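You operate a simulated robot arm through the tools that you are given. There is no shell and no other tool. Be economical: measure what you need, move in short steps, check, and stop when the job is done.

You run a simulated two-armed robot. Do the job below in one go: nothing can be reset, and whatever is moved stays where it is left.

JOB
Carry the pale seal ring with both arms and set it on the middle shelf of the grey shelving. Take the white pipe tee on the inside of the large steel tray and put it away on the long island bench top. Take the yellow lug bracket and put it on top of the short wooden block. Take the white cap on the short island bench top and put it away on the packing bench top. Put the brown carton that says "seals" from the short island bench top on the drain board and the brown carton labelled "clips" on the shelf under the green-legged table. Shut the island bench drawer. Take the brown brush and put it on the top of the wooden box. Pull the left cabinet door open. The order is free. Set down upright: yellow lug bracket, brown carton.

It is judged by the outcome, as a careful person would: the job done as asked, and still so three seconds after it is handed in. It fails if anything else is knocked over, pushed out of place, dropped, spilled or broken. Lids that push on must go on centred and level and be pressed home; caps that screw on are set level and turned clockwise until they are tight.

ROBOT AND FRAMES
Two 7-joint arms with two-finger parallel grippers on one trunk, on a base that drives. Base frame: it is fixed to the floor where the robot stands at the start and does not move with it; the origin is under the middle of the robot, x ahead of it, y to its left, z up. Readings come in m, degrees, newtons and seconds.
The left shoulder is at the start at [0.03, 0.119, 0.935], the right one opposite. With the tool pointing down near the work surface each hand reaches from about 0.1 to 0.6 m from the robot's upright axis, wherever it stands, measured 20 degrees to its own side. Places, roughly: brown brush (11x5x7 cm) [1.9, -5.8, 0.8]; brown carton [-1.25, -10, 0.75]; drain board [0.7, -11.5, 0.8]; island bench drawer [1.6, -8.7, 0.7]; left cabinet door [-4.8, -11.4, 0.9]; long island bench top [2.1, -8, 0.8]; middle shelf of the grey shelving [-1, 1.3, 0.9]; packing bench top [4.6, -2.7, 0.8]; pale seal ring (24x20x4 cm) [0.5, -0.2, 0.7]; shelf under the green-legged table [-2.6, -8.7, 0.3]; short wooden block (9x6x5 cm) [-2.1, -0.7, 0.8]; top of the wooden box [0.2, -1.8, 0.9]; white cap (13x8x6 cm) [-0.8, -9, 0.8]; white pipe tee (11x8x5 cm) [-2.4, -7.2, 0.5]; yellow lug bracket (5x5x7 cm) [-2, -0.5, 0.8]. Payload 3.43 kg a hand.
The TCP of each hand is the grasp point between the finger pads, 0.03 m short of the fingertips. In the tool frame z runs along the fingers and y along their closing line. The gripper opens to 0.094 m. The fingers are 0.028 m wide and 0.01 m thick; the gripper's body (0.05 by 0.096 m) begins 0.055 m behind the TCP.
Orientation is that of the tool frame in the base frame, as a unit quaternion [x, y, z, w]. With the fingers straight down and closing along the base's y, the tool's x points along the base's -x, its y along +y and its z along -z.

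CONTROLS
- The arms move only by the tool send_rows. It takes "left_rows", "right_rows" or both (then of equal length, played together; a hand with none holds still); each is a list that holds one entry, the list of rows, each a list of 7 numbers: the turn, a rotation vector about the tool's x, y, z in degrees, then the shift along the tool's x, y, z in mm, then the closure, from 0 (fully open) to 1 (shut). In form: [[[wx, wy, wz, dx, dy, dz, grip], ...]]. A call has 1 to 20 rows; each row shifts and turns the commanded pose from where the row before left it, along the tool's axes as they then stand. A row lasts 0.2 s, in which the tool goes at most 0.05 m and 8.6 degrees; a call with a longer step from one row to the next is refused whole, and so is a gripper value outside its range. Where a pose cannot be reached the arm comes as near as it can. A force on the tool above 40 N (or 10 N above the force at the start of the call, whichever is more), or a blocked arm, ends the call early, and 0.2 s more pass. The fingers move at their own pace (about 0.072 m/s each) and stop on an object; they squeeze with about 36 N. The grip force told is the motor's: it shows also when the fingers shut on nothing. Time passes only in rows, and 0.2 s behind the last, so rows that do not move let the fingers close. It gives the time, the measured TCP pose, the force on the tool (base axes), the opening and the grip force at its end, in the units of the frame above (readings bear some noise), with the torque about the TCP (base axes, N m) and any sound that the robot's microphone picked up, and new pictures: "views" is both (left out), scene, wrist or none (wrist: the cameras of the hands that moved).
- Cameras (640 x 400 px; columns grow to the right, rows downward): "scene" is now at [0.0365, -0.015, 1.6363]; the picture's right is [-0.29, -0.96, 0.00], its down [-0.82, 0.25, -0.52] and it looks along [0.49, -0.15, -0.86] (base axes); focal length 284 px, centre (320, 200). "left" rides on the left gripper at [0.076, -0.014, -0.102] in its tool frame; the picture's right is [0.18, 0.98, 0.00], its down [-0.75, 0.14, -0.64] and it looks along [-0.63, 0.12, 0.77] (tool axes); focal length 243 px, centre (320, 200). "right" rides on the right gripper at [0.076, 0.014, -0.102] in its tool frame; the picture's right is [-0.18, 0.98, 0.00], its down [-0.75, -0.14, -0.64] and it looks along [-0.63, -0.12, 0.77] (tool axes); focal length 243 px, centre (320, 200). There is no depth. A picture from a camera that has moved, and an enlarged one, comes with that camera's place and axes in the base frame and with its lens. The place of the scene camera against the robot may be out by one fixed shift of up to 0.012 m in any direction.
- lift_body(by): slides the trunk up (or, below 0, down) by that many m; the arms and the scene camera ride with it, the base frame stays. It gives what a move gives, with no picture.
- roll_base(legs): drives the robot by 1 to 6 legs, each [ahead, turn to the left] in m and degrees, along the robot's own axes; the way and the turn of a leg run together, so that a leg with both is an arc; at most 1.5 m and 180 degrees a leg. The arms and the cameras ride along, it lands a little off, and it stops where it bumps. It gives what a move gives, and a new picture of the scene camera.
- turn_head(pan, tilt): turns the head with the scene camera to pan (to the left, within 143 degrees either way) and tilt (down, from -29 to 69), counted from straight ahead of the robot. It gives what a move gives, and a new picture of the scene camera.
- enlarge(camera, box): a new picture of the part [left, top, right, bottom] of that camera's present view, enlarged. No time passes.
- job_done(): hands the job in; it is judged then, once.

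Go step by step. Nothing tells you exact positions but the pictures and the camera data: compare them with the known pose of the tool, close in by small moves and look again before you grip or let go. The budget is 217 turns and 260 pictures, counting those below and the enlarged ones. Unless the task says otherwise, let go and move clear before handing in, and close with one line.

The tools are called after "Request:" by a JSON object that holds its "method" and its "body". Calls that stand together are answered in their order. send_rows: Moves the arms, as the interface text tells. Its arguments: {"type":"object","properties":{"left_rows":{"type":"array"},"right_rows":{"type":"array"},"views":{"type":"string","enum":["both","scene","wrist","none"]}},"required":[]} The other tools are called the same way: lift_body (by) slides the trunk up or down; roll_base (legs) drives the base; turn_head (pan, tilt) turns the head that bears the scene camera; enlarge (camera, box) takes an enlarged picture of a part of a camera's view; job_done () hands the job in.

At the start:

```text
t: 0.0
left_eef_pos: [0.4736, 0.0791, 0.9244]
left_tcp_rot: [0.001, 1.0, 0.0, 0.0]
left_ft_force: [0.3, -0.2, 0.5]
left_torque: [0.04, -0.02, 0.01]
left_finger_gap: 0.0939
left_grasp_force: 0.1
right_eef_pos: [0.3273, -0.2775, 0.9302]
right_tcp_rot: [0.0, 1.0, 0.0, 0.0]
right_ft_force: [-1.0, 0.7, -0.4]
right_torque: [-0.02, 0.0, 0.04]
right_finger_gap: 0.094
right_grasp_force: 0.0
trunk travel left (down, up): [-0.2, 0.21]
robot x, y, heading: [-0.001, 0.0057, 0.1]
head pan, tilt: [-17.1, 58.9]
```

scene: 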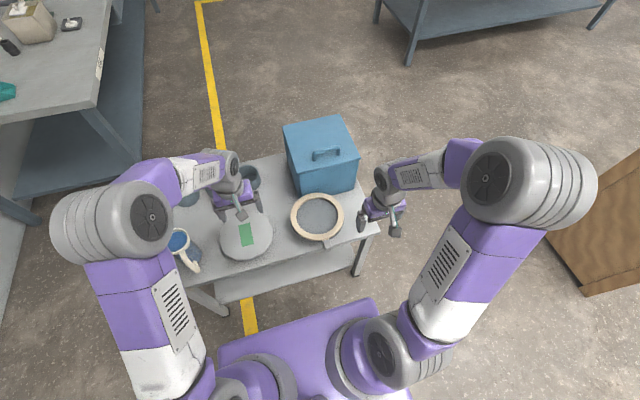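
right: 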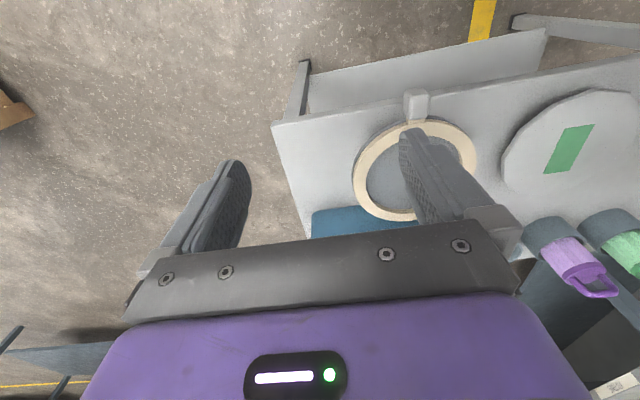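
left: 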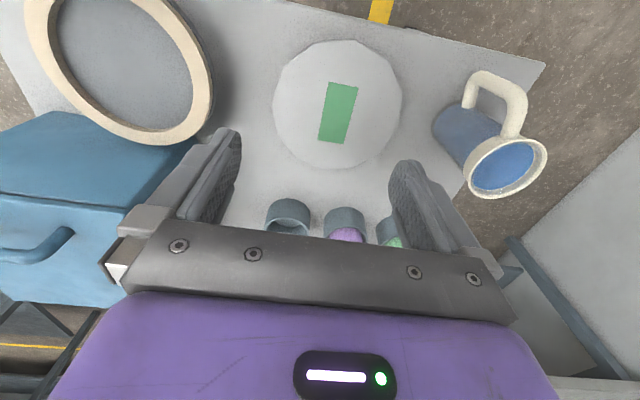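

The ring lies flat on the small table ahead of me with its tab towards the robot. I'll look closer before planning the two-handed grip.

Request:
{"method": "enlarge", "body": {"camera": "scene", "box": [220, 120, 420, 270]}}

Request:
{"method": "enlarge", "body": {"camera": "right", "box": [270, 60, 560, 240]}}

```text
2.67 times, centred on (320, 195) of scene
camera zoom: at [0.0365, -0.015, 1.6363], right [-0.29, -0.96, 0.0], down [-0.82, 0.25, -0.52], along [0.49, -0.15, -0.86], focal length 758 px, centre (320, 213)
```

zoom: 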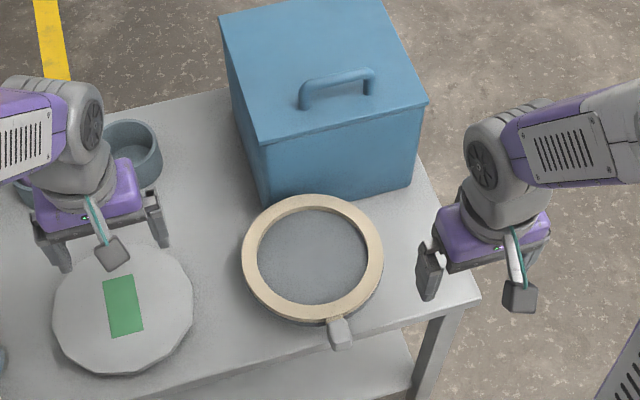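

```text
2.21 times, centred on (415, 150) of right
camera zoom: at [0.2516, -0.2632, 1.032], right [0.19, 0.98, 0.0], down [0.75, -0.14, 0.64], along [0.63, -0.12, -0.77], focal length 535 px, centre (110, 310)
```

zoom: 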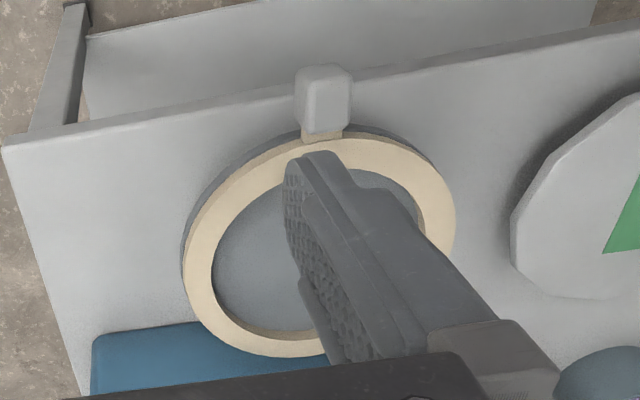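

The ring's centre is about [0.495, -0.15], with its top near z 0.69. I'll bring both hands above the left and right rims with the fingers straddling them, then look again.

Request:
{"method": "send_rows", "body": {"left_rows": [[[0, 0, 0, -2.2, -27.4, 24.8, 0], [0, 0, 0, -2.2, -27.4, 24.8, 0], [0, 0, 0, -2.2, -27.4, 24.8, 0], [0, 0, 0, -2.2, -27.4, 24.8, 0], [0, 0, 0, -2.2, -27.4, 24.8, 0], [0, 0, 0, 0, 0, 0, 0]]], "right_rows": [[[0, 0, 0, -31.6, 9.1, 26, 0], [0, 0, 0, -31.6, 9.1, 26, 0], [0, 0, 0, -31.6, 9.1, 26, 0], [0, 0, 0, -31.6, 9.1, 26, 0], [0, 0, 0, -31.6, 9.1, 26, 0], [0, 0, 0, 0, 0, 0, 0]]]}}

```text
t: 1.4
left_eef_pos: [0.4853, -0.0584, 0.803]
left_tcp_rot: [0.002, 1.0, 0.0, 0.0]
left_ft_force: [-0.3, -1.1, -0.4]
left_torque: [0.0, -0.01, 0.03]
left_finger_gap: 0.0941
left_grasp_force: 0.0
right_eef_pos: [0.4855, -0.2336, 0.7996]
right_tcp_rot: [0.002, 1.0, 0.001, 0.0]
right_ft_force: [0.1, 0.2, 0.9]
right_torque: [0.01, -0.01, 0.0]
right_finger_gap: 0.0941
right_grasp_force: 0.1
trunk travel left (down, up): [-0.2, 0.21]
robot x, y, heading: [0.0026, -0.0016, 0.1]
head pan, tilt: [-17.1, 58.9]
camera scene: at [0.0356, -0.0146, 1.6364], right [-0.29, -0.96, 0.0], down [-0.82, 0.25, -0.52], along [0.49, -0.15, -0.86], focal length 284 px, centre (320, 200)
camera right: at [0.4094, -0.219, 0.9015], right [0.19, 0.98, 0.0], down [0.75, -0.14, 0.64], along [0.63, -0.12, -0.77], focal length 243 px, centre (320, 200)
camera left: at [0.4102, -0.0742, 0.904], right [-0.18, 0.98, 0.0], down [0.75, 0.14, 0.64], along [0.63, 0.12, -0.77], focal length 243 px, centre (320, 200)
```

scene: 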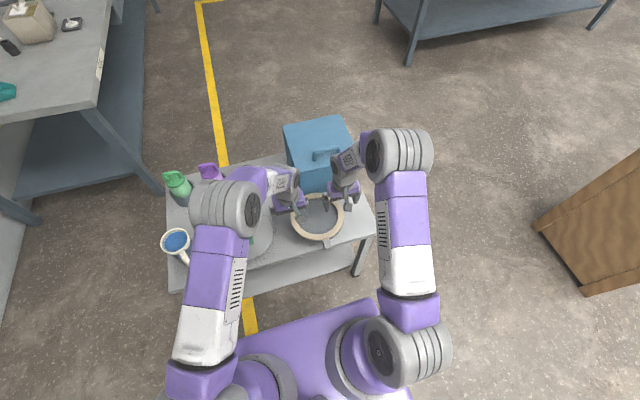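
right: 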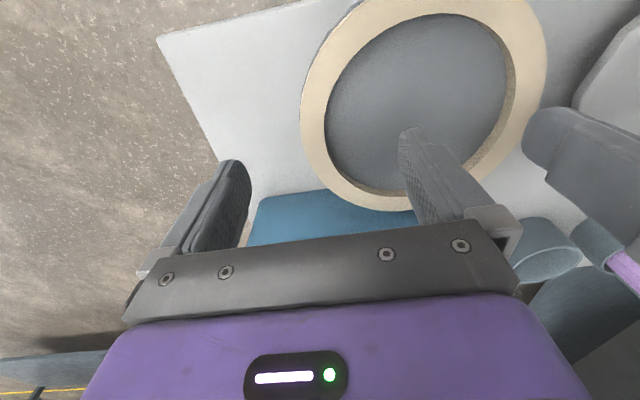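
left: 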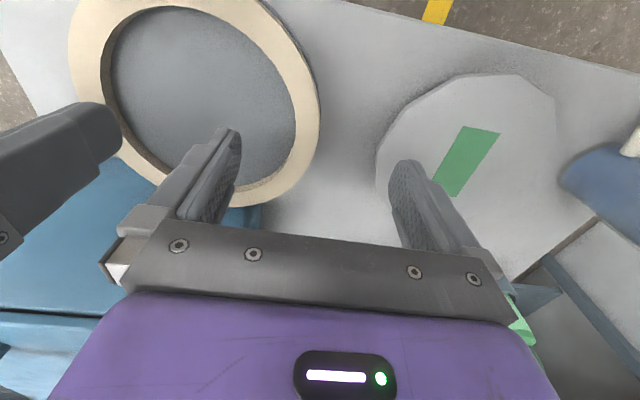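

Both hands are nearly centred over the rims; the left needs about 1 cm more to -y and the right 0.5 cm. I'll correct that and lower partway.

Request:
{"method": "send_rows", "body": {"left_rows": [[[0, 0, 0, 2, -10, 20, 0], [0, 0, 0, 0, 0, 25, 0], [0, 0, 0, 0, 0, 25, 0], [0, 0, 0, 0, 0, 0, 0]]], "right_rows": [[[0, 0, 0, 2, -5, 20, 0], [0, 0, 0, 0, 0, 25, 0], [0, 0, 0, 0, 0, 25, 0], [0, 0, 0, 0, 0, 0, 0]]], "views": "wrist"}}

```text
t: 2.4
left_eef_pos: [0.4824, -0.07, 0.7316]
left_tcp_rot: [0.002, 1.0, 0.0, 0.0]
left_ft_force: [0.4, 0.7, 0.1]
left_torque: [0.01, 0.0, 0.01]
left_finger_gap: 0.0943
left_grasp_force: 0.0
right_eef_pos: [0.4846, -0.2357, 0.7291]
right_tcp_rot: [0.002, 1.0, 0.001, 0.0]
right_ft_force: [0.7, 0.3, 0.3]
right_torque: [-0.01, -0.05, 0.03]
right_finger_gap: 0.0942
right_grasp_force: 0.0
trunk travel left (down, up): [-0.2, 0.21]
robot x, y, heading: [-0.0006, 0.0, 0.0]
head pan, tilt: [-17.1, 58.9]
camera right: at [0.4085, -0.2228, 0.8309], right [0.19, 0.98, 0.0], down [0.75, -0.14, 0.64], along [0.63, -0.12, -0.77], focal length 243 px, centre (320, 200)
camera left: at [0.4061, -0.0845, 0.8334], right [-0.18, 0.98, 0.0], down [0.75, 0.14, 0.64], along [0.63, 0.12, -0.77], focal length 243 px, centre (320, 200)
```

right: 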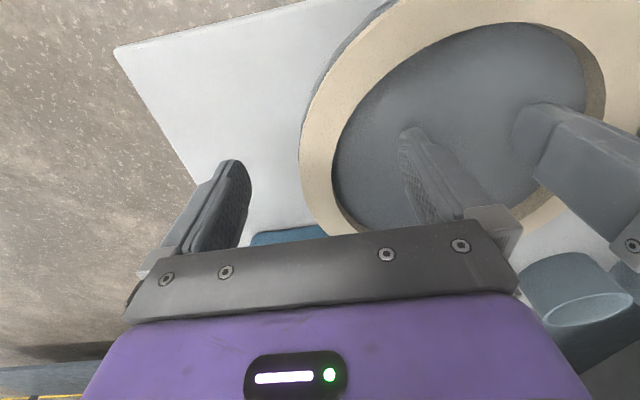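
left: 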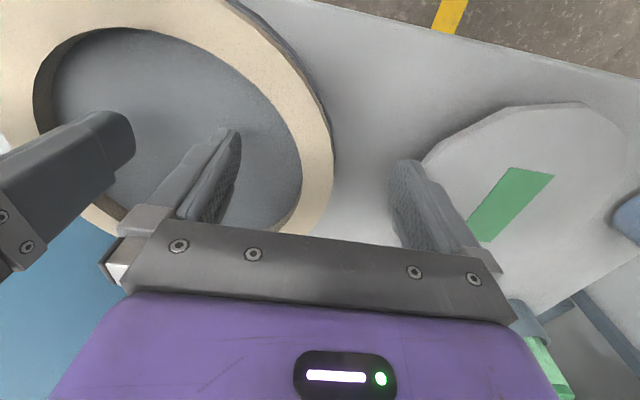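

Both rims sit between the fingers. I'll lower slowly in small rows.

Request:
{"method": "send_rows", "body": {"left_rows": [[[0, 0, 0, 0, 0, 12, 0], [0, 0, 0, 0, 0, 10, 0], [0, 0, 0, 0, 0, 8, 0], [0, 0, 0, 0, 0, 6, 0], [0, 0, 0, 0, 0, 0, 0]]], "right_rows": [[[0, 0, 0, 0, 0, 12, 0], [0, 0, 0, 0, 0, 8, 0], [0, 0, 0, 0, 0, 8, 0], [0, 0, 0, 0, 0, 6, 0], [0, 0, 0, 0, 0, 0, 0]]], "views": "wrist"}}

```text
t: 3.0
left_eef_pos: [0.4837, -0.0704, 0.7198]
left_tcp_rot: [0.002, 1.0, -0.003, 0.004]
left_ft_force: [-4.8, 2.8, 12.9]
left_torque: [-0.53, 0.3, -0.27]
left_finger_gap: 0.0919
left_grasp_force: 0.1
right_eef_pos: [0.4841, -0.2365, 0.7193]
right_tcp_rot: [0.001, 1.0, 0.0, 0.002]
right_ft_force: [-9.4, -1.4, 22.3]
right_torque: [1.13, 0.55, 0.32]
right_finger_gap: 0.0934
right_grasp_force: 0.0
trunk travel left (down, up): [-0.2, 0.21]
robot x, y, heading: [-0.003, 0.003, -0.3]
head pan, tilt: [-17.1, 58.9]
stopped in row 2 (right hand): the force on the tool passed its limit at 44 N (the readings are from after the stop); the commanded pose is now the measured one
camera right: at [0.4074, -0.2223, 0.8216], right [0.19, 0.98, 0.0], down [0.75, -0.14, 0.64], along [0.63, -0.12, -0.76], focal length 243 px, centre (320, 200)
camera left: at [0.4053, -0.0851, 0.8217], right [-0.18, 0.98, -0.01], down [0.75, 0.14, 0.65], along [0.64, 0.11, -0.76], focal length 243 px, centre (320, 200)
```

right: 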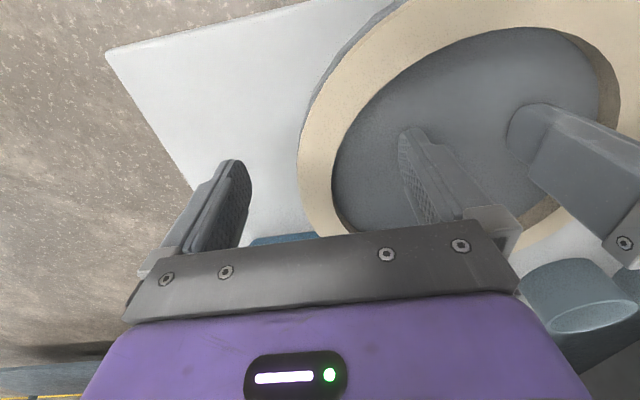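
left: 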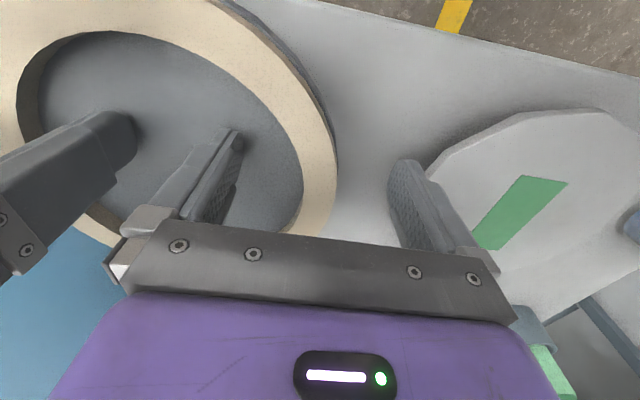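

The fingertips touched the surface inside the ring at about z 0.69. I'll back off 2 mm and close both grippers on the rims.

Request:
{"method": "send_rows", "body": {"left_rows": [[[0, 0, 0, 0, 0, -2, 0], [0, 0, 0, 0, 0, 0, 0.5], [0, 0, 0, 0, 0, 0, 1], [0, 0, 0, 0, 0, 0, 1], [0, 0, 0, 0, 0, 0, 1], [0, 0, 0, 0, 0, 0, 1]]], "right_rows": [[[0, 0, 0, 0, 0, -3, 0], [0, 0, 0, 0, 0, 0, 0.5], [0, 0, 0, 0, 0, 0, 1], [0, 0, 0, 0, 0, 0, 1], [0, 0, 0, 0, 0, 0, 1], [0, 0, 0, 0, 0, 0, 1]]], "views": "wrist"}}

```text
t: 4.3
left_eef_pos: [0.4843, -0.0721, 0.7192]
left_tcp_rot: [0.001, 1.0, -0.003, 0.004]
left_ft_force: [-0.8, -9.3, 14.6]
left_torque: [-0.49, 0.39, 1.42]
left_finger_gap: 0.0254
left_grasp_force: 35.9
right_eef_pos: [0.4859, -0.2376, 0.7201]
right_tcp_rot: [0.003, 1.0, 0.0, 0.003]
right_ft_force: [1.9, 4.3, -0.3]
right_torque: [0.0, -0.17, -1.46]
right_finger_gap: 0.0246
right_grasp_force: 36.2
trunk travel left (down, up): [-0.2, 0.21]
robot x, y, heading: [0.0009, 0.0005, -0.1]
head pan, tilt: [-17.1, 58.9]
camera right: at [0.4092, -0.223, 0.8216], right [0.19, 0.98, 0.0], down [0.75, -0.15, 0.65], along [0.63, -0.12, -0.76], focal length 243 px, centre (320, 200)
camera left: at [0.4066, -0.0862, 0.8219], right [-0.18, 0.98, -0.01], down [0.75, 0.14, 0.65], along [0.64, 0.11, -0.76], focal length 243 px, centre (320, 200)
```

right: 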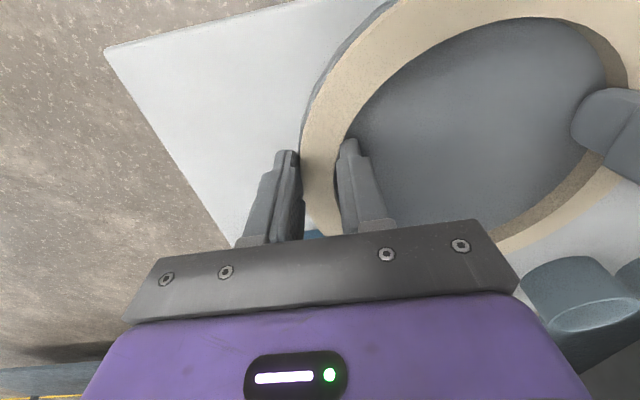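
left: 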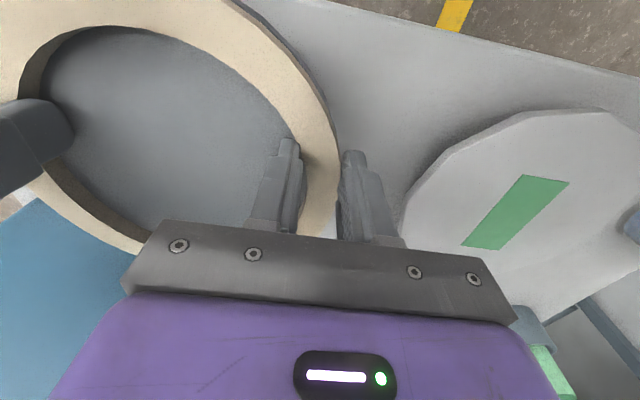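

Both grips hold at about 25 mm. I'll lift straight up together.

Request:
{"method": "send_rows", "body": {"left_rows": [[[0, 0, 0, 0, 0, -10, 1], [0, 0, 0, 0, 0, -20, 1], [0, 0, 0, 0, 0, -25, 1], [0, 0, 0, 0, 0, -25, 1], [0, 0, 0, 0, 0, -25, 1], [0, 0, 0, 0, 0, -25, 1], [0, 0, 0, 0, 0, -20, 1], [0, 0, 0, 0, 0, 0, 1]]], "right_rows": [[[0, 0, 0, 0, 0, -10, 1], [0, 0, 0, 0, 0, -20, 1], [0, 0, 0, 0, 0, -25, 1], [0, 0, 0, 0, 0, -25, 1], [0, 0, 0, 0, 0, -25, 1], [0, 0, 0, 0, 0, -25, 1], [0, 0, 0, 0, 0, -20, 1], [0, 0, 0, 0, 0, 0, 1]]], "views": "scene"}}

Request:
{"method": "turn_head", "body": {"pan": 128, "tilt": 20}}

```text
t: 6.2
left_eef_pos: [0.4826, -0.0718, 0.869]
left_tcp_rot: [0.002, 1.0, -0.002, 0.002]
left_ft_force: [-1.2, -17.0, -4.3]
left_torque: [0.05, -0.37, 1.13]
left_finger_gap: 0.0256
left_grasp_force: 36.3
right_eef_pos: [0.4848, -0.2372, 0.8699]
right_tcp_rot: [0.002, 1.0, 0.002, 0.002]
right_ft_force: [1.4, 16.4, 3.7]
right_torque: [0.69, 0.41, -1.41]
right_finger_gap: 0.0251
right_grasp_force: 35.6
trunk travel left (down, up): [-0.2, 0.21]
robot x, y, heading: [-0.0007, 0.0003, -0.1]
head pan, tilt: [-17.1, 58.9]
camera scene: at [0.0369, -0.0152, 1.6363], right [-0.29, -0.96, 0.0], down [-0.82, 0.25, -0.52], along [0.49, -0.15, -0.86], focal length 284 px, centre (320, 200)
```

scene: 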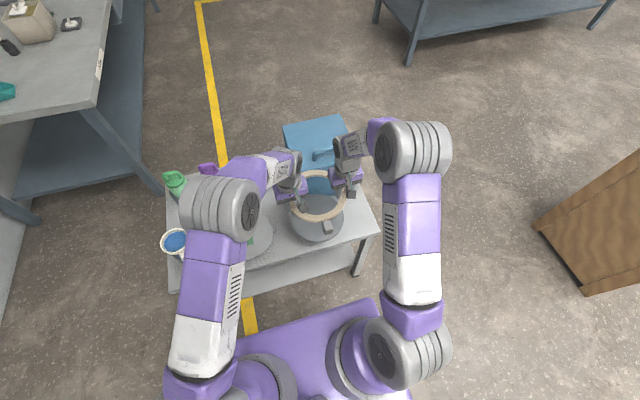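

```text
t: 8.4
left_eef_pos: [0.4852, -0.0695, 0.8695]
left_tcp_rot: [0.001, 1.0, -0.002, 0.003]
left_ft_force: [0.4, -17.3, -1.2]
left_torque: [-0.29, 0.07, 1.29]
left_finger_gap: 0.0252
left_grasp_force: 35.6
right_eef_pos: [0.485, -0.237, 0.8692]
right_tcp_rot: [0.001, 1.0, 0.0, 0.002]
right_ft_force: [-0.7, 16.8, 0.7]
right_torque: [0.41, -0.04, -1.25]
right_finger_gap: 0.025
right_grasp_force: 35.3
trunk travel left (down, up): [-0.2, 0.21]
robot x, y, heading: [-0.0029, 0.0025, -0.1]
head pan, tilt: [128.0, 20.0]
camera scene: at [-0.0856, 0.0784, 1.6932], right [0.79, 0.61, 0.0], down [0.21, -0.27, -0.94], along [-0.58, 0.74, -0.34], focal length 284 px, centre (320, 200)
```

scene: 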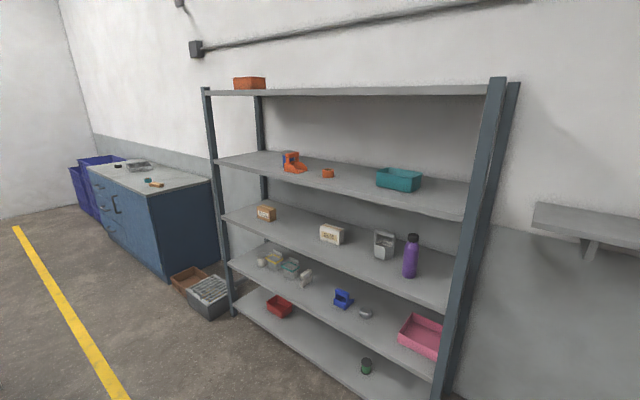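

The middle (third) shelf is at z≈0.90 with its front edge at y≈1.12, and the shelf above is near 1.29. Upright hands would be tight there, so I may regrasp with tilted hands. First I'll check what is under the ring.

Request:
{"method": "turn_head", "body": {"pan": -17, "tilt": 59}}

Request:
{"method": "enlarge", "body": {"camera": "scene", "box": [220, 120, 420, 270]}}

Request:
{"method": "enlarge", "body": {"camera": "left", "box": [0, 0, 640, 400]}}

```text
t: 10.7
left_eef_pos: [0.4852, -0.0712, 0.8693]
left_tcp_rot: [0.001, 1.0, -0.002, 0.003]
left_ft_force: [0.6, -17.4, -1.5]
left_torque: [-0.27, 0.02, 1.3]
left_finger_gap: 0.0256
left_grasp_force: 36.4
right_eef_pos: [0.4864, -0.2361, 0.8684]
right_tcp_rot: [0.002, 1.0, 0.0, 0.002]
right_ft_force: [-0.7, 15.8, 0.9]
right_torque: [0.44, -0.07, -1.27]
right_finger_gap: 0.0252
right_grasp_force: 36.0
trunk travel left (down, up): [-0.2, 0.21]
robot x, y, heading: [-0.0007, 0.0018, 0.1]
head pan, tilt: [-17.0, 59.0]
camera scene: at [0.0365, -0.0149, 1.6363], right [-0.29, -0.96, 0.0], down [-0.82, 0.25, -0.52], along [0.49, -0.15, -0.86], focal length 284 px, centre (320, 200)
```

scene: 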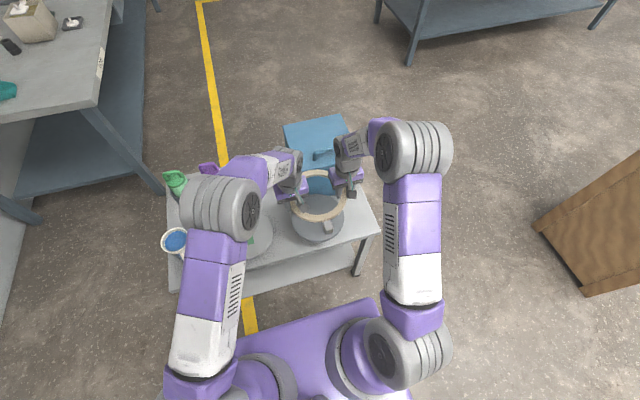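

```text
2.67 times, centred on (320, 195) of scene
camera zoom: at [0.0365, -0.0149, 1.6363], right [-0.29, -0.96, 0.0], down [-0.82, 0.25, -0.52], along [0.49, -0.15, -0.86], focal length 758 px, centre (320, 213)
```

zoom: 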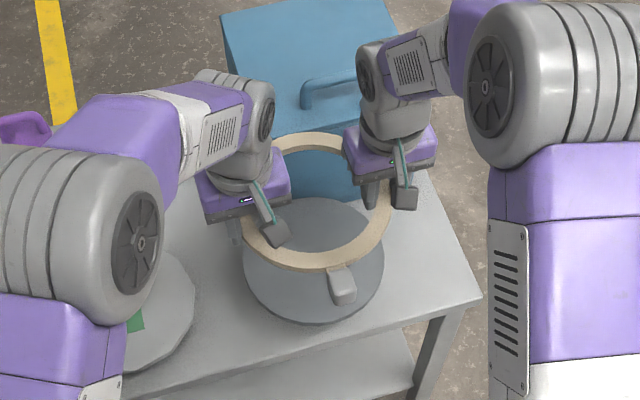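

```text
1.00 times, centred on (320, 200) of left (not enlarged: the box is as wide or as high as the picture)
camera zoom: at [0.4071, -0.0853, 0.9715], right [-0.18, 0.98, 0.0], down [0.75, 0.14, 0.65], along [0.64, 0.11, -0.76], focal length 243 px, centre (320, 200)
```

zoom: 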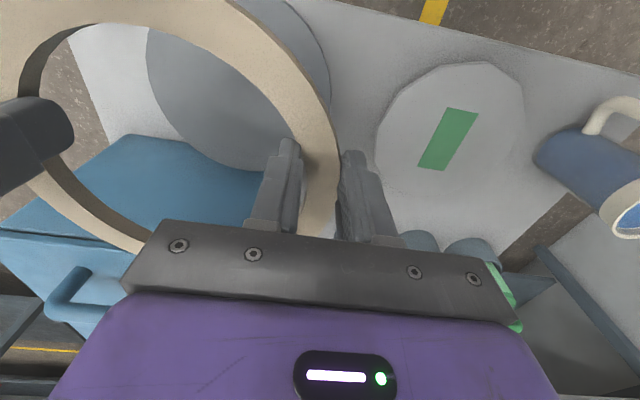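

The ring is free, and it had been resting on a separate grey plate. The forearms run about level, so an upright placement should fit on the third shelf at x≈-1.29, between the carton and the white box. I'll raise the trunk, back away, and centre and extend the hands.

Request:
{"method": "lift_body", "body": {"by": 0.1}}

Request:
{"method": "roll_base", "body": {"legs": [[-0.5, 0]]}}

Request:
{"method": "send_rows", "body": {"left_rows": [[[0, 0, 0, 0, 15, 0, 1], [0, 0, 0, -8, 15, 0, 1], [0, 0, 0, -8, 15, 0, 1], [0, 0, 0, -8, 15, 0, 1], [0, 0, 0, -8, 15, 0, 1], [0, 0, 0, -8, 15, 0, 1], [0, 0, 0, -8, 15, 0, 1], [0, 0, 0, -8, 15, 0, 1], [0, 0, 0, -7, 15, 0, 1], [0, 0, 0, -7, 15, 0, 1], [0, 0, 0, 0, 0, 0, 1]]], "right_rows": [[[0, 0, 0, 0, 15, 0, 1], [0, 0, 0, -8, 15, 0, 1], [0, 0, 0, -8, 15, 0, 1], [0, 0, 0, -8, 15, 0, 1], [0, 0, 0, -8, 15, 0, 1], [0, 0, 0, -8, 15, 0, 1], [0, 0, 0, -8, 15, 0, 1], [0, 0, 0, -8, 15, 0, 1], [0, 0, 0, -7, 15, 0, 1], [0, 0, 0, -7, 15, 0, 1], [0, 0, 0, 0, 0, 0, 1]]], "views": "scene"}}

```text
t: 12.1
left_eef_pos: [0.4841, -0.0709, 0.9699]
left_tcp_rot: [0.002, 1.0, -0.001, 0.003]
left_ft_force: [-0.6, -15.8, -1.1]
left_torque: [-0.26, 0.03, 1.26]
left_finger_gap: 0.0254
left_grasp_force: 36.5
right_eef_pos: [0.4851, -0.2365, 0.9682]
right_tcp_rot: [0.002, 1.0, 0.001, 0.002]
right_ft_force: [0.1, 17.0, 0.8]
right_torque: [0.41, 0.0, -1.31]
right_finger_gap: 0.025
right_grasp_force: 35.8
trunk travel left (down, up): [-0.3, 0.11]
robot x, y, heading: [0.0006, 0.0006, -0.0]
head pan, tilt: [-17.0, 59.0]
```

```text
t: 15.0
left_eef_pos: [-0.0208, -0.0716, 0.9688]
left_tcp_rot: [0.006, 1.0, -0.001, 0.002]
left_ft_force: [0.0, -16.2, -2.8]
left_torque: [-0.25, 0.04, 1.23]
left_finger_gap: 0.0249
left_grasp_force: 35.5
right_eef_pos: [-0.0215, -0.2386, 0.969]
right_tcp_rot: [0.006, 1.0, 0.002, 0.002]
right_ft_force: [0.1, 16.8, 0.6]
right_torque: [0.44, -0.03, -1.26]
right_finger_gap: 0.0248
right_grasp_force: 36.1
trunk travel left (down, up): [-0.3, 0.11]
robot x, y, heading: [-0.5067, 0.0008, -0.3]
head pan, tilt: [-17.0, 59.0]
camera scene: at [-0.469, -0.0134, 1.7363], right [-0.3, -0.95, 0.0], down [-0.82, 0.26, -0.52], along [0.49, -0.15, -0.86], focal length 284 px, centre (320, 200)
```

scene: 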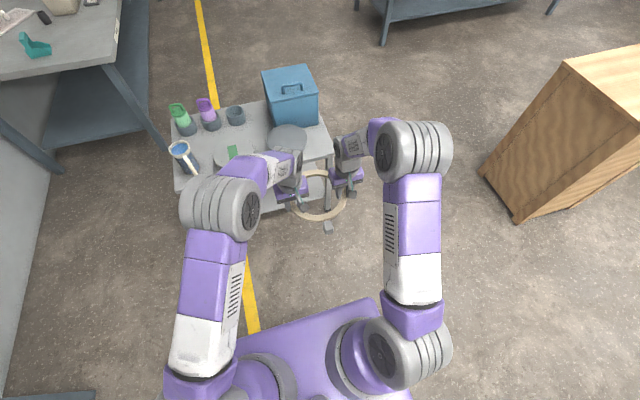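

```text
t: 17.4
left_eef_pos: [0.0502, 0.0769, 0.9678]
left_tcp_rot: [0.005, 1.0, -0.002, 0.003]
left_ft_force: [-3.0, -1.5, 2.7]
left_torque: [-0.26, 0.6, 1.09]
left_finger_gap: 0.025
left_grasp_force: 35.7
right_eef_pos: [0.0493, -0.089, 0.9684]
right_tcp_rot: [0.005, 1.0, 0.001, 0.001]
right_ft_force: [2.5, 0.4, -3.6]
right_torque: [-0.31, -0.62, -1.52]
right_finger_gap: 0.0253
right_grasp_force: 35.6
trunk travel left (down, up): [-0.3, 0.11]
robot x, y, heading: [-0.5078, 0.0026, -0.6]
head pan, tilt: [-17.0, 59.0]
camera scene: at [-0.4688, -0.0141, 1.7363], right [-0.3, -0.95, 0.0], down [-0.82, 0.26, -0.52], along [0.49, -0.15, -0.86], focal length 284 px, centre (320, 200)
```

scene: 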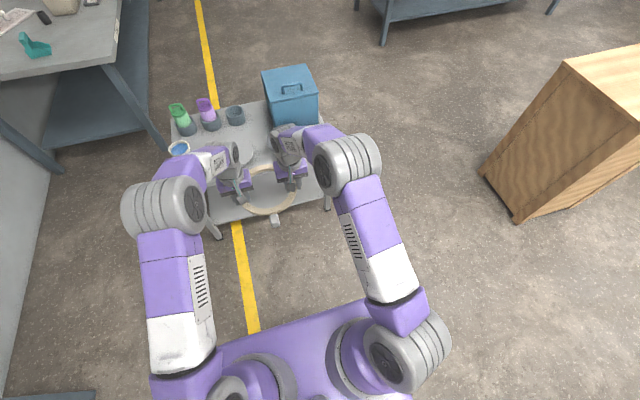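

The hands are centred. I'll turn and drive towards the shelving, with the head tilted for the view ahead.

Request:
{"method": "roll_base", "body": {"legs": [[0, 159.6], [0.84, 0], [0, -69]]}}

Request:
{"method": "turn_head", "body": {"pan": 0, "tilt": 40}}

```text
t: 31.2
left_eef_pos: [-1.3358, 0.9066, 0.9678]
left_tcp_rot: [-0.698, 0.716, 0.001, 0.003]
left_ft_force: [12.0, -0.4, -0.3]
left_torque: [-0.05, -0.27, 1.25]
left_finger_gap: 0.0252
left_grasp_force: 36.4
right_eef_pos: [-1.1711, 0.9027, 0.9691]
right_tcp_rot: [-0.698, 0.716, 0.002, 0.001]
right_ft_force: [-12.6, 1.0, -0.3]
right_torque: [0.05, 0.24, -1.29]
right_finger_gap: 0.0255
right_grasp_force: 35.7
trunk travel left (down, up): [-0.3, 0.11]
robot x, y, heading: [-1.2709, 0.3529, 88.8]
head pan, tilt: [-17.0, 59.0]
camera scene: at [-1.2475, 0.3891, 1.7362], right [0.95, -0.31, 0.0], down [-0.27, -0.81, -0.52], along [0.16, 0.49, -0.86], focal length 284 px, centre (320, 200)
```

scene: 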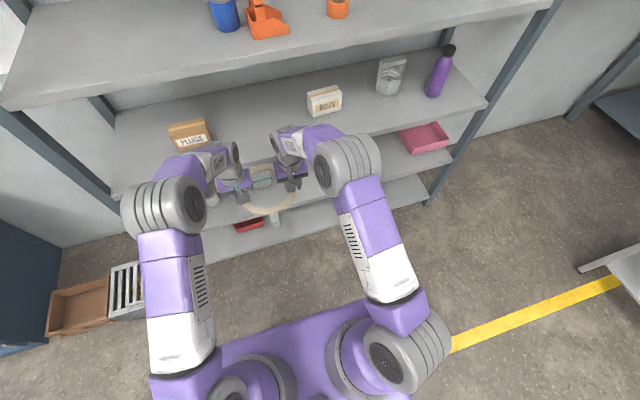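

```text
t: 32.0
left_eef_pos: [-1.335, 0.9065, 0.9678]
left_tcp_rot: [-0.698, 0.716, 0.0, 0.003]
left_ft_force: [1.4, 0.2, 0.1]
left_torque: [0.0, -0.03, 1.44]
left_finger_gap: 0.0251
left_grasp_force: 35.6
right_eef_pos: [-1.1711, 0.903, 0.969]
right_tcp_rot: [-0.698, 0.716, 0.001, 0.001]
right_ft_force: [-1.5, -0.2, -1.5]
right_torque: [-0.05, -0.03, -1.44]
right_finger_gap: 0.0255
right_grasp_force: 36.0
trunk travel left (down, up): [-0.3, 0.11]
robot x, y, heading: [-1.269, 0.3496, 88.5]
head pan, tilt: [0.0, 40.0]
camera scene: at [-1.2671, 0.4098, 1.7617], right [1.0, -0.02, 0.0], down [-0.02, -0.64, -0.77], along [0.02, 0.77, -0.64], focal length 284 px, centre (320, 200)
```

scene: 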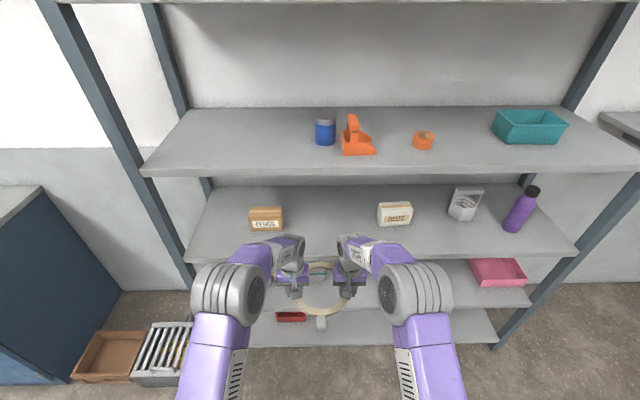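

The gap on the middle shelf lies between the "PLUGS" carton (right edge x≈-1.40) and the white box (left edge x≈-0.99). I'll shift the ring 55 mm to the right and lower it slightly before driving in.

Request:
{"method": "send_rows", "body": {"left_rows": [[[0, 0, 0, 0, -14, 0, 1], [0, 0, 0, 0, -14, 0, 1], [0, 0, 0, 0, -14, 0, 1], [0, 0, 0, 0, -13, 0, 1], [0, 0, 0, 0, 0, 0, 1]]], "right_rows": [[[0, 0, 0, 0, -14, 0, 1], [0, 0, 0, 0, -14, 0, 1], [0, 0, 0, 0, -14, 0, 1], [0, 0, 0, 0, -13, 0, 1], [0, 0, 0, 0, 0, 0, 1]]], "views": "none"}}

Request:
{"method": "roll_base", "body": {"legs": [[0.17, 1.0]]}}

Request:
{"method": "enlarge", "body": {"camera": "left", "box": [0, 0, 640, 400]}}

```text
t: 33.2
left_eef_pos: [-1.2815, 0.9048, 0.969]
left_tcp_rot: [-0.698, 0.716, 0.001, 0.003]
left_ft_force: [-1.2, 0.7, -0.5]
left_torque: [0.27, 0.02, 1.36]
left_finger_gap: 0.0252
left_grasp_force: 35.9
right_eef_pos: [-1.1158, 0.9015, 0.9692]
right_tcp_rot: [-0.697, 0.717, 0.001, 0.0]
right_ft_force: [1.4, -0.6, -0.7]
right_torque: [-0.26, -0.04, -1.19]
right_finger_gap: 0.0253
right_grasp_force: 35.7
trunk travel left (down, up): [-0.3, 0.11]
robot x, y, heading: [-1.2675, 0.3462, 88.9]
head pan, tilt: [0.0, 40.0]
```

```text
t: 34.7
left_eef_pos: [-1.2881, 1.0723, 0.9683]
left_tcp_rot: [-0.703, 0.711, -0.001, 0.003]
left_ft_force: [-1.6, -0.5, -0.2]
left_torque: [-0.05, 0.06, 1.23]
left_finger_gap: 0.0252
left_grasp_force: 35.8
right_eef_pos: [-1.1222, 1.0704, 0.9687]
right_tcp_rot: [-0.703, 0.711, 0.001, 0.001]
right_ft_force: [1.7, 0.6, -1.5]
right_torque: [0.02, -0.15, -1.37]
right_finger_gap: 0.0251
right_grasp_force: 36.3
trunk travel left (down, up): [-0.3, 0.11]
robot x, y, heading: [-1.2686, 0.5143, 89.7]
head pan, tilt: [0.0, 40.0]
camera scene: at [-1.2656, 0.5771, 1.7618], right [1.0, -0.01, 0.0], down [0.0, -0.64, -0.77], along [0.01, 0.77, -0.64], focal length 284 px, centre (320, 200)
```

scene: 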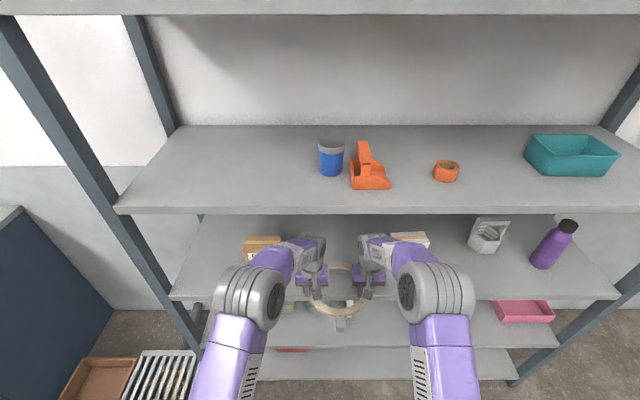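

```text
1.00 times, centred on (320, 200) of left (not enlarged: the box is as wide or as high as the picture)
camera zoom: at [-1.2747, 0.9943, 1.0703], right [-0.98, -0.17, -0.01], down [-0.14, 0.75, 0.64], along [-0.11, 0.64, -0.76], focal length 243 px, centre (320, 200)
```

zoom: 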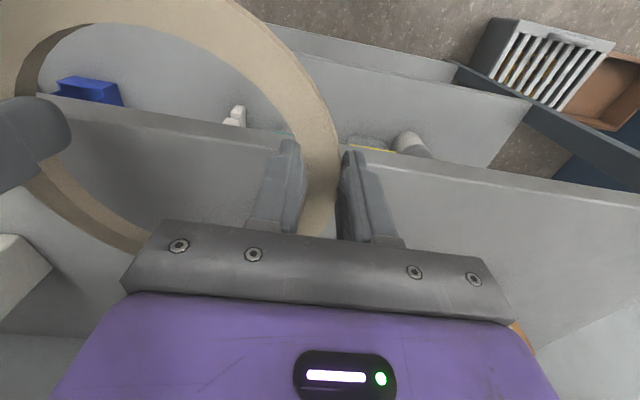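

Clearance under the upper shelf looks tight for the elbows. I'll back off, drop the trunk and raise the hands relative to it so the elbows hang lower, then check.

Request:
{"method": "roll_base", "body": {"legs": [[-0.22, 0]]}}

Request:
{"method": "lift_body", "body": {"by": -0.14}}

Request:
{"method": "send_rows", "body": {"left_rows": [[[0, 0, 0, -3, 0, -16, 1], [0, 0, 0, -3, 0, -16, 1], [0, 0, 0, -3, 0, -16, 1], [0, 0, 0, -3, 0, -16, 1], [0, 0, 0, -3, 0, -16, 1], [0, 0, 0, -3, 0, -16, 1], [0, 0, 0, -3, 0, -16, 1], [0, 0, 0, -3, 0, -16, 1], [0, 0, 0, -3, 0, -16, 1], [0, 0, 0, -3, 0, -16, 1], [0, 0, 0, 0, 0, 0, 1]]], "right_rows": [[[0, 0, 0, -3, 0, -16, 1], [0, 0, 0, -3, 0, -16, 1], [0, 0, 0, -3, 0, -16, 1], [0, 0, 0, -3, 0, -16, 1], [0, 0, 0, -3, 0, -16, 1], [0, 0, 0, -3, 0, -16, 1], [0, 0, 0, -3, 0, -16, 1], [0, 0, 0, -3, 0, -16, 1], [0, 0, 0, -3, 0, -16, 1], [0, 0, 0, -3, 0, -16, 1], [0, 0, 0, 0, 0, 0, 1]]], "views": "scene"}}

```text
t: 36.4
left_eef_pos: [-1.2924, 0.8521, 0.9678]
left_tcp_rot: [-0.706, 0.708, 0.002, 0.003]
left_ft_force: [0.0, 0.4, 0.3]
left_torque: [0.0, -0.01, 1.25]
left_finger_gap: 0.0253
left_grasp_force: 36.0
right_eef_pos: [-1.1262, 0.8523, 0.9698]
right_tcp_rot: [-0.705, 0.709, 0.002, 0.002]
right_ft_force: [0.4, 0.6, -0.3]
right_torque: [0.05, -0.09, -1.26]
right_finger_gap: 0.0251
right_grasp_force: 36.3
trunk travel left (down, up): [-0.3, 0.11]
robot x, y, heading: [-1.2677, 0.2949, 90.1]
head pan, tilt: [0.0, 40.0]
camera scene: at [-1.2667, 0.3561, 1.7618], right [1.0, 0.0, 0.0], down [0.0, -0.64, -0.77], along [0.0, 0.77, -0.64], focal length 284 px, centre (320, 200)
```

scene: 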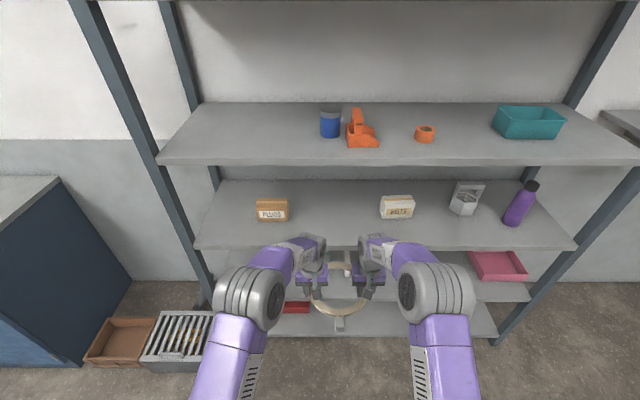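

```text
t: 38.0
left_eef_pos: [-1.2918, 0.8519, 0.8288]
left_tcp_rot: [-0.706, 0.708, 0.0, 0.003]
left_ft_force: [0.1, -0.1, -0.5]
left_torque: [-0.04, -0.02, 1.26]
left_finger_gap: 0.0251
left_grasp_force: 35.7
right_eef_pos: [-1.1256, 0.8525, 0.8305]
right_tcp_rot: [-0.705, 0.709, 0.002, 0.001]
right_ft_force: [0.0, -0.4, -1.8]
right_torque: [0.07, -0.1, -1.28]
right_finger_gap: 0.0249
right_grasp_force: 35.9
trunk travel left (down, up): [-0.16, 0.25]
robot x, y, heading: [-1.2659, 0.2955, 89.8]
head pan, tilt: [0.0, 40.0]
```

```text
t: 40.5
left_eef_pos: [-1.2931, 0.8816, 0.9879]
left_tcp_rot: [-0.706, 0.708, 0.001, 0.004]
left_ft_force: [7.5, 2.6, -3.0]
left_torque: [0.59, 0.12, 1.49]
left_finger_gap: 0.0251
left_grasp_force: 35.8
right_eef_pos: [-1.1276, 0.8819, 0.9908]
right_tcp_rot: [-0.705, 0.709, 0.002, 0.0]
right_ft_force: [-7.1, -1.7, 2.9]
right_torque: [-0.65, 0.39, -1.15]
right_finger_gap: 0.0252
right_grasp_force: 36.0
trunk travel left (down, up): [-0.16, 0.25]
robot x, y, heading: [-1.2694, 0.2979, 90.0]
head pan, tilt: [0.0, 40.0]
camera scene: at [-1.2667, 0.3571, 1.6218], right [1.0, 0.0, 0.0], down [0.0, -0.64, -0.77], along [0.0, 0.77, -0.64], focal length 284 px, centre (320, 200)
```

scene: 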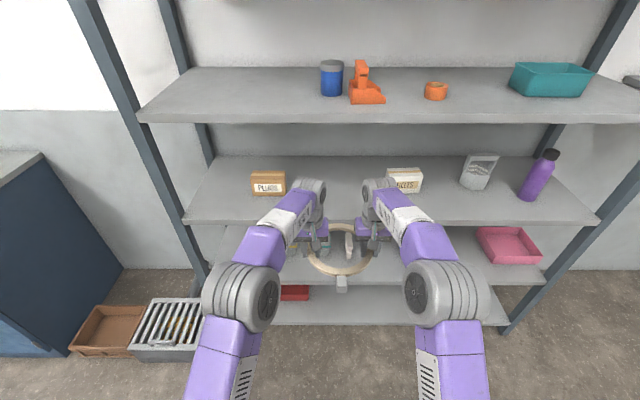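

The elbows are now well back and low, with the shelf at about z 0.925, its edge at y≈1.09 and the upper underside at about 1.29. I'll drive in 0.33 m with the ring bottom at about 0.96.

Request:
{"method": "roll_base", "body": {"legs": [[0.2, 0]]}}

Request:
{"method": "roll_base", "body": {"legs": [[0.14, 0]]}}

Request:
{"method": "enlarge", "body": {"camera": "left", "box": [0, 0, 640, 400]}}

Request:
{"method": "enlarge", "body": {"camera": "right", "box": [0, 0, 640, 400]}}

```text
t: 42.1
left_eef_pos: [-1.292, 1.0823, 0.989]
left_tcp_rot: [-0.705, 0.709, 0.0, 0.002]
left_ft_force: [10.2, 0.2, -1.4]
left_torque: [-0.11, -0.26, 1.21]
left_finger_gap: 0.0254
left_grasp_force: 35.7
right_eef_pos: [-1.1275, 1.0849, 0.9891]
right_tcp_rot: [-0.705, 0.709, 0.001, 0.0]
right_ft_force: [-9.0, 1.4, -0.5]
right_torque: [0.05, 0.2, -1.33]
right_finger_gap: 0.025
right_grasp_force: 36.2
trunk travel left (down, up): [-0.16, 0.25]
robot x, y, heading: [-1.2688, 0.4974, 89.8]
head pan, tilt: [0.0, 40.0]
camera scene: at [-1.2665, 0.5595, 1.6218], right [1.0, 0.0, 0.0], down [0.0, -0.64, -0.77], along [0.0, 0.77, -0.64], focal length 284 px, centre (320, 200)
```

scene: 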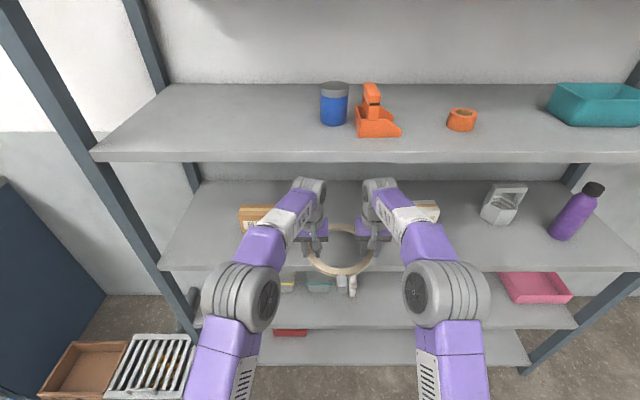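

```text
t: 43.4
left_eef_pos: [-1.2944, 1.2207, 0.9888]
left_tcp_rot: [-0.707, 0.707, -0.001, 0.003]
left_ft_force: [1.2, -0.5, -0.5]
left_torque: [0.01, 0.09, 1.26]
left_finger_gap: 0.0254
left_grasp_force: 36.5
right_eef_pos: [-1.1287, 1.2229, 0.9882]
right_tcp_rot: [-0.707, 0.707, 0.002, 0.0]
right_ft_force: [-0.4, 0.3, -0.3]
right_torque: [-0.08, -0.01, -1.34]
right_finger_gap: 0.0249
right_grasp_force: 36.0
trunk travel left (down, up): [-0.16, 0.25]
robot x, y, heading: [-1.2697, 0.635, 90.3]
head pan, tilt: [0.0, 40.0]
camera scene: at [-1.2669, 0.6975, 1.6217], right [1.0, 0.0, 0.0], down [0.0, -0.64, -0.77], along [0.0, 0.77, -0.64], focal length 284 px, centre (320, 200)
```

scene: 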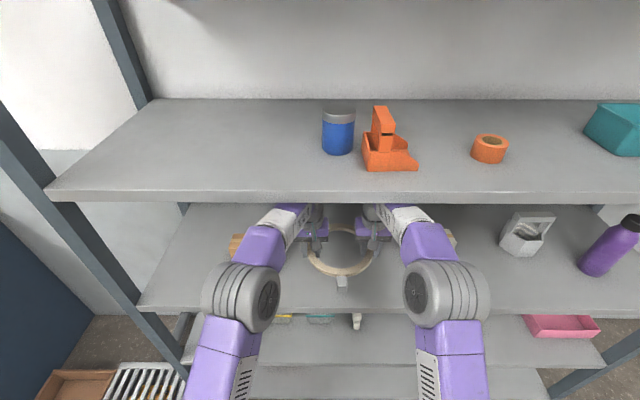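

```text
1.00 times, centred on (320, 200) of left (not enlarged: the box is as wide or as high as the picture)
camera zoom: at [-1.2817, 1.1432, 1.091], right [-0.98, -0.18, -0.01], down [-0.14, 0.75, 0.64], along [-0.11, 0.63, -0.77], focal length 243 px, centre (320, 200)
```

zoom: 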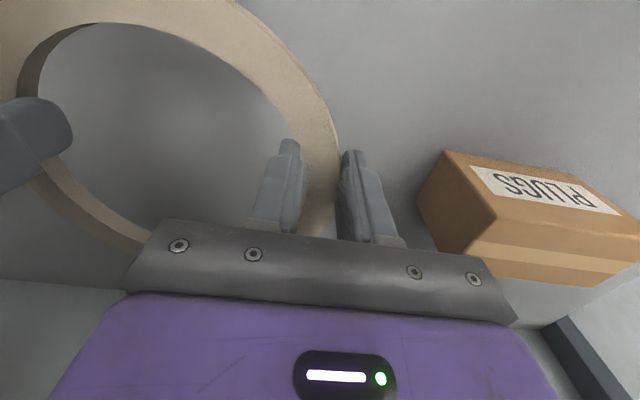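

```text
1.00 times, centred on (320, 200) of right (not enlarged: the box is as wide or as high as the picture)
camera zoom: at [-1.1433, 1.1456, 1.0905], right [-0.98, 0.19, 0.0], down [0.14, 0.75, 0.64], along [0.12, 0.63, -0.77], focal length 243 px, centre (320, 200)
```

zoom: 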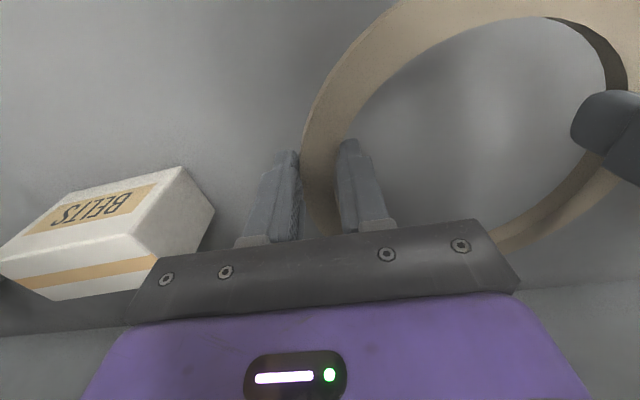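

The ring is over the shelf and clear of both neighbours. I'll lower it slowly until contact.

Request:
{"method": "send_rows", "body": {"left_rows": [[[0, 0, 0, 0, 0, 8, 1], [0, 0, 0, 0, 0, 8, 1], [0, 0, 0, 0, 0, 5, 1], [0, 0, 0, 0, 0, 4, 1], [0, 0, 0, 0, 0, 3, 1], [0, 0, 0, 0, 0, 3, 1], [0, 0, 0, 0, 0, 3, 1], [0, 0, 0, 0, 0, 3, 1], [0, 0, 0, 0, 0, 3, 1], [0, 0, 0, 0, 0, 3, 1], [0, 0, 0, 0, 0, 3, 1], [0, 0, 0, 0, 0, 3, 1], [0, 0, 0, 0, 0, 3, 1]]], "right_rows": [[[0, 0, 0, 0, 0, 8, 1], [0, 0, 0, 0, 0, 8, 1], [0, 0, 0, 0, 0, 5, 1], [0, 0, 0, 0, 0, 4, 1], [0, 0, 0, 0, 0, 3, 1], [0, 0, 0, 0, 0, 3, 1], [0, 0, 0, 0, 0, 3, 1], [0, 0, 0, 0, 0, 3, 1], [0, 0, 0, 0, 0, 3, 1], [0, 0, 0, 0, 0, 3, 1], [0, 0, 0, 0, 0, 3, 1], [0, 0, 0, 0, 0, 3, 1], [0, 0, 0, 0, 0, 3, 1]]], "views": "wrist"}}

```text
t: 46.2
left_eef_pos: [-1.2953, 1.2196, 0.94]
left_tcp_rot: [0.708, -0.706, -0.001, -0.005]
left_ft_force: [-0.2, 6.2, 13.1]
left_torque: [-1.0, -0.1, 1.29]
left_finger_gap: 0.0251
left_grasp_force: 36.4
right_eef_pos: [-1.1291, 1.2222, 0.9381]
right_tcp_rot: [-0.707, 0.708, 0.003, 0.002]
right_ft_force: [-0.9, 5.0, 14.7]
right_torque: [-0.99, 0.24, -1.27]
right_finger_gap: 0.025
right_grasp_force: 36.2
trunk travel left (down, up): [-0.16, 0.25]
robot x, y, heading: [-1.2666, 0.6331, 90.6]
head pan, tilt: [0.0, 40.0]
camera right: at [-1.1435, 1.1445, 1.04], right [-0.98, 0.19, 0.0], down [0.14, 0.75, 0.65], along [0.12, 0.64, -0.76], focal length 243 px, centre (320, 200)
camera left: at [-1.2821, 1.1424, 1.0412], right [-0.98, -0.19, -0.01], down [-0.15, 0.75, 0.65], along [-0.11, 0.64, -0.76], focal length 243 px, centre (320, 200)
```

right: 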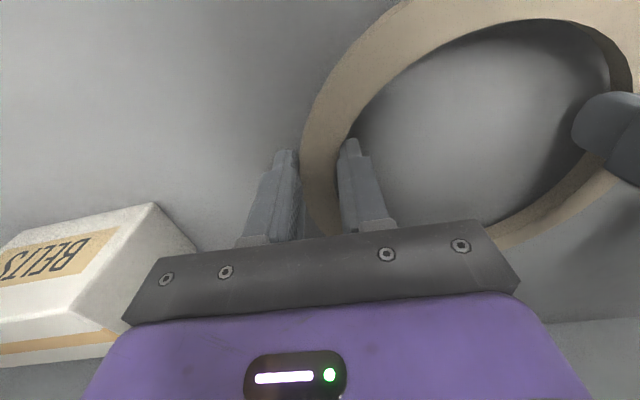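
left: 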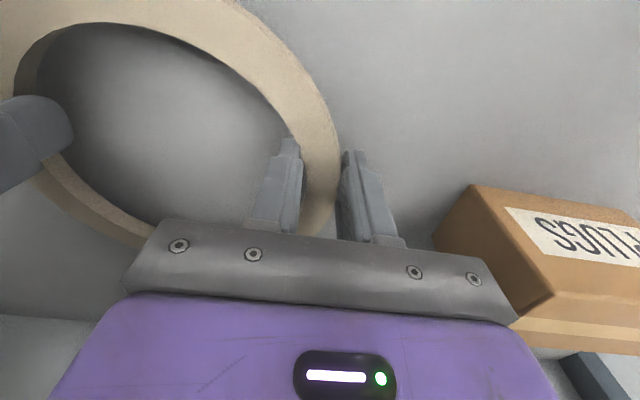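

Both hands felt contact at about z 0.94. I'll open partway and let it settle, rise clear, then back out.

Request:
{"method": "send_rows", "body": {"left_rows": [[[0, 0, 0, 0, 0, 0, 0.5], [0, 0, 0, 0, 0, 0, 0.45], [0, 0, 0, 0, 0, 0, 0.45], [0, 0, 0, 0, 0, -6, 0.45], [0, 0, 0, 0, 0, -10, 0.45], [0, 0, 0, 0, 0, -12, 0.45], [0, 0, 0, 0, 0, -12, 0.45], [0, 0, 0, 0, 0, -10, 0.45], [0, 0, 0, 0, 0, 0, 0.45]]], "right_rows": [[[0, 0, 0, 0, 0, 0, 0.5], [0, 0, 0, 0, 0, 0, 0.45], [0, 0, 0, 0, 0, 0, 0.45], [0, 0, 0, 0, 0, -6, 0.45], [0, 0, 0, 0, 0, -10, 0.45], [0, 0, 0, 0, 0, -12, 0.45], [0, 0, 0, 0, 0, -12, 0.45], [0, 0, 0, 0, 0, -10, 0.45], [0, 0, 0, 0, 0, 0, 0.45]]], "views": "wrist"}}

```text
t: 48.2
left_eef_pos: [-1.2947, 1.2194, 0.9875]
left_tcp_rot: [0.707, -0.707, 0.001, -0.004]
left_ft_force: [0.5, 0.0, 0.4]
left_torque: [-0.01, -0.01, 0.0]
left_finger_gap: 0.0515
left_grasp_force: 0.2
right_eef_pos: [-1.1306, 1.2205, 0.9878]
right_tcp_rot: [-0.706, 0.708, 0.002, 0.0]
right_ft_force: [0.1, -0.6, -0.1]
right_torque: [-0.02, -0.02, 0.04]
right_finger_gap: 0.0516
right_grasp_force: 0.1
trunk travel left (down, up): [-0.16, 0.25]
robot x, y, heading: [-1.27, 0.6356, 90.0]
head pan, tilt: [0.0, 40.0]
camera right: at [-1.1446, 1.1444, 1.0899], right [-0.98, 0.19, 0.0], down [0.14, 0.75, 0.64], along [0.12, 0.63, -0.76], focal length 243 px, centre (320, 200)
camera left: at [-1.2808, 1.1418, 1.0894], right [-0.98, -0.18, -0.01], down [-0.14, 0.75, 0.64], along [-0.11, 0.63, -0.76], focal length 243 px, centre (320, 200)
```

right: 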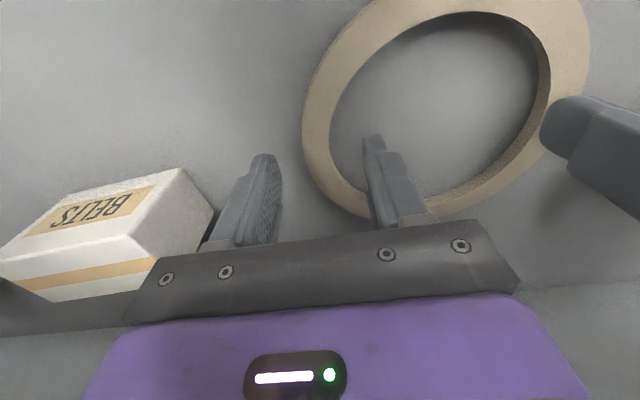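
left: 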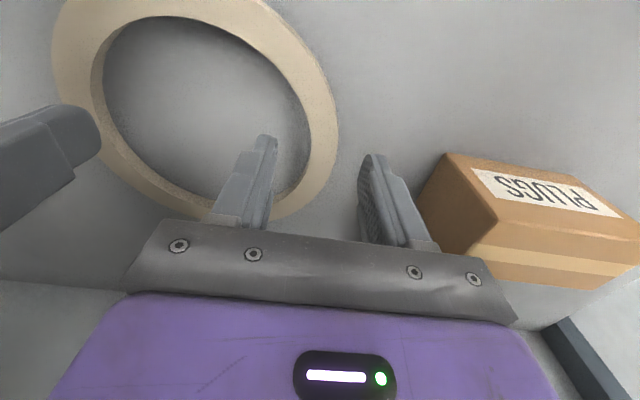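

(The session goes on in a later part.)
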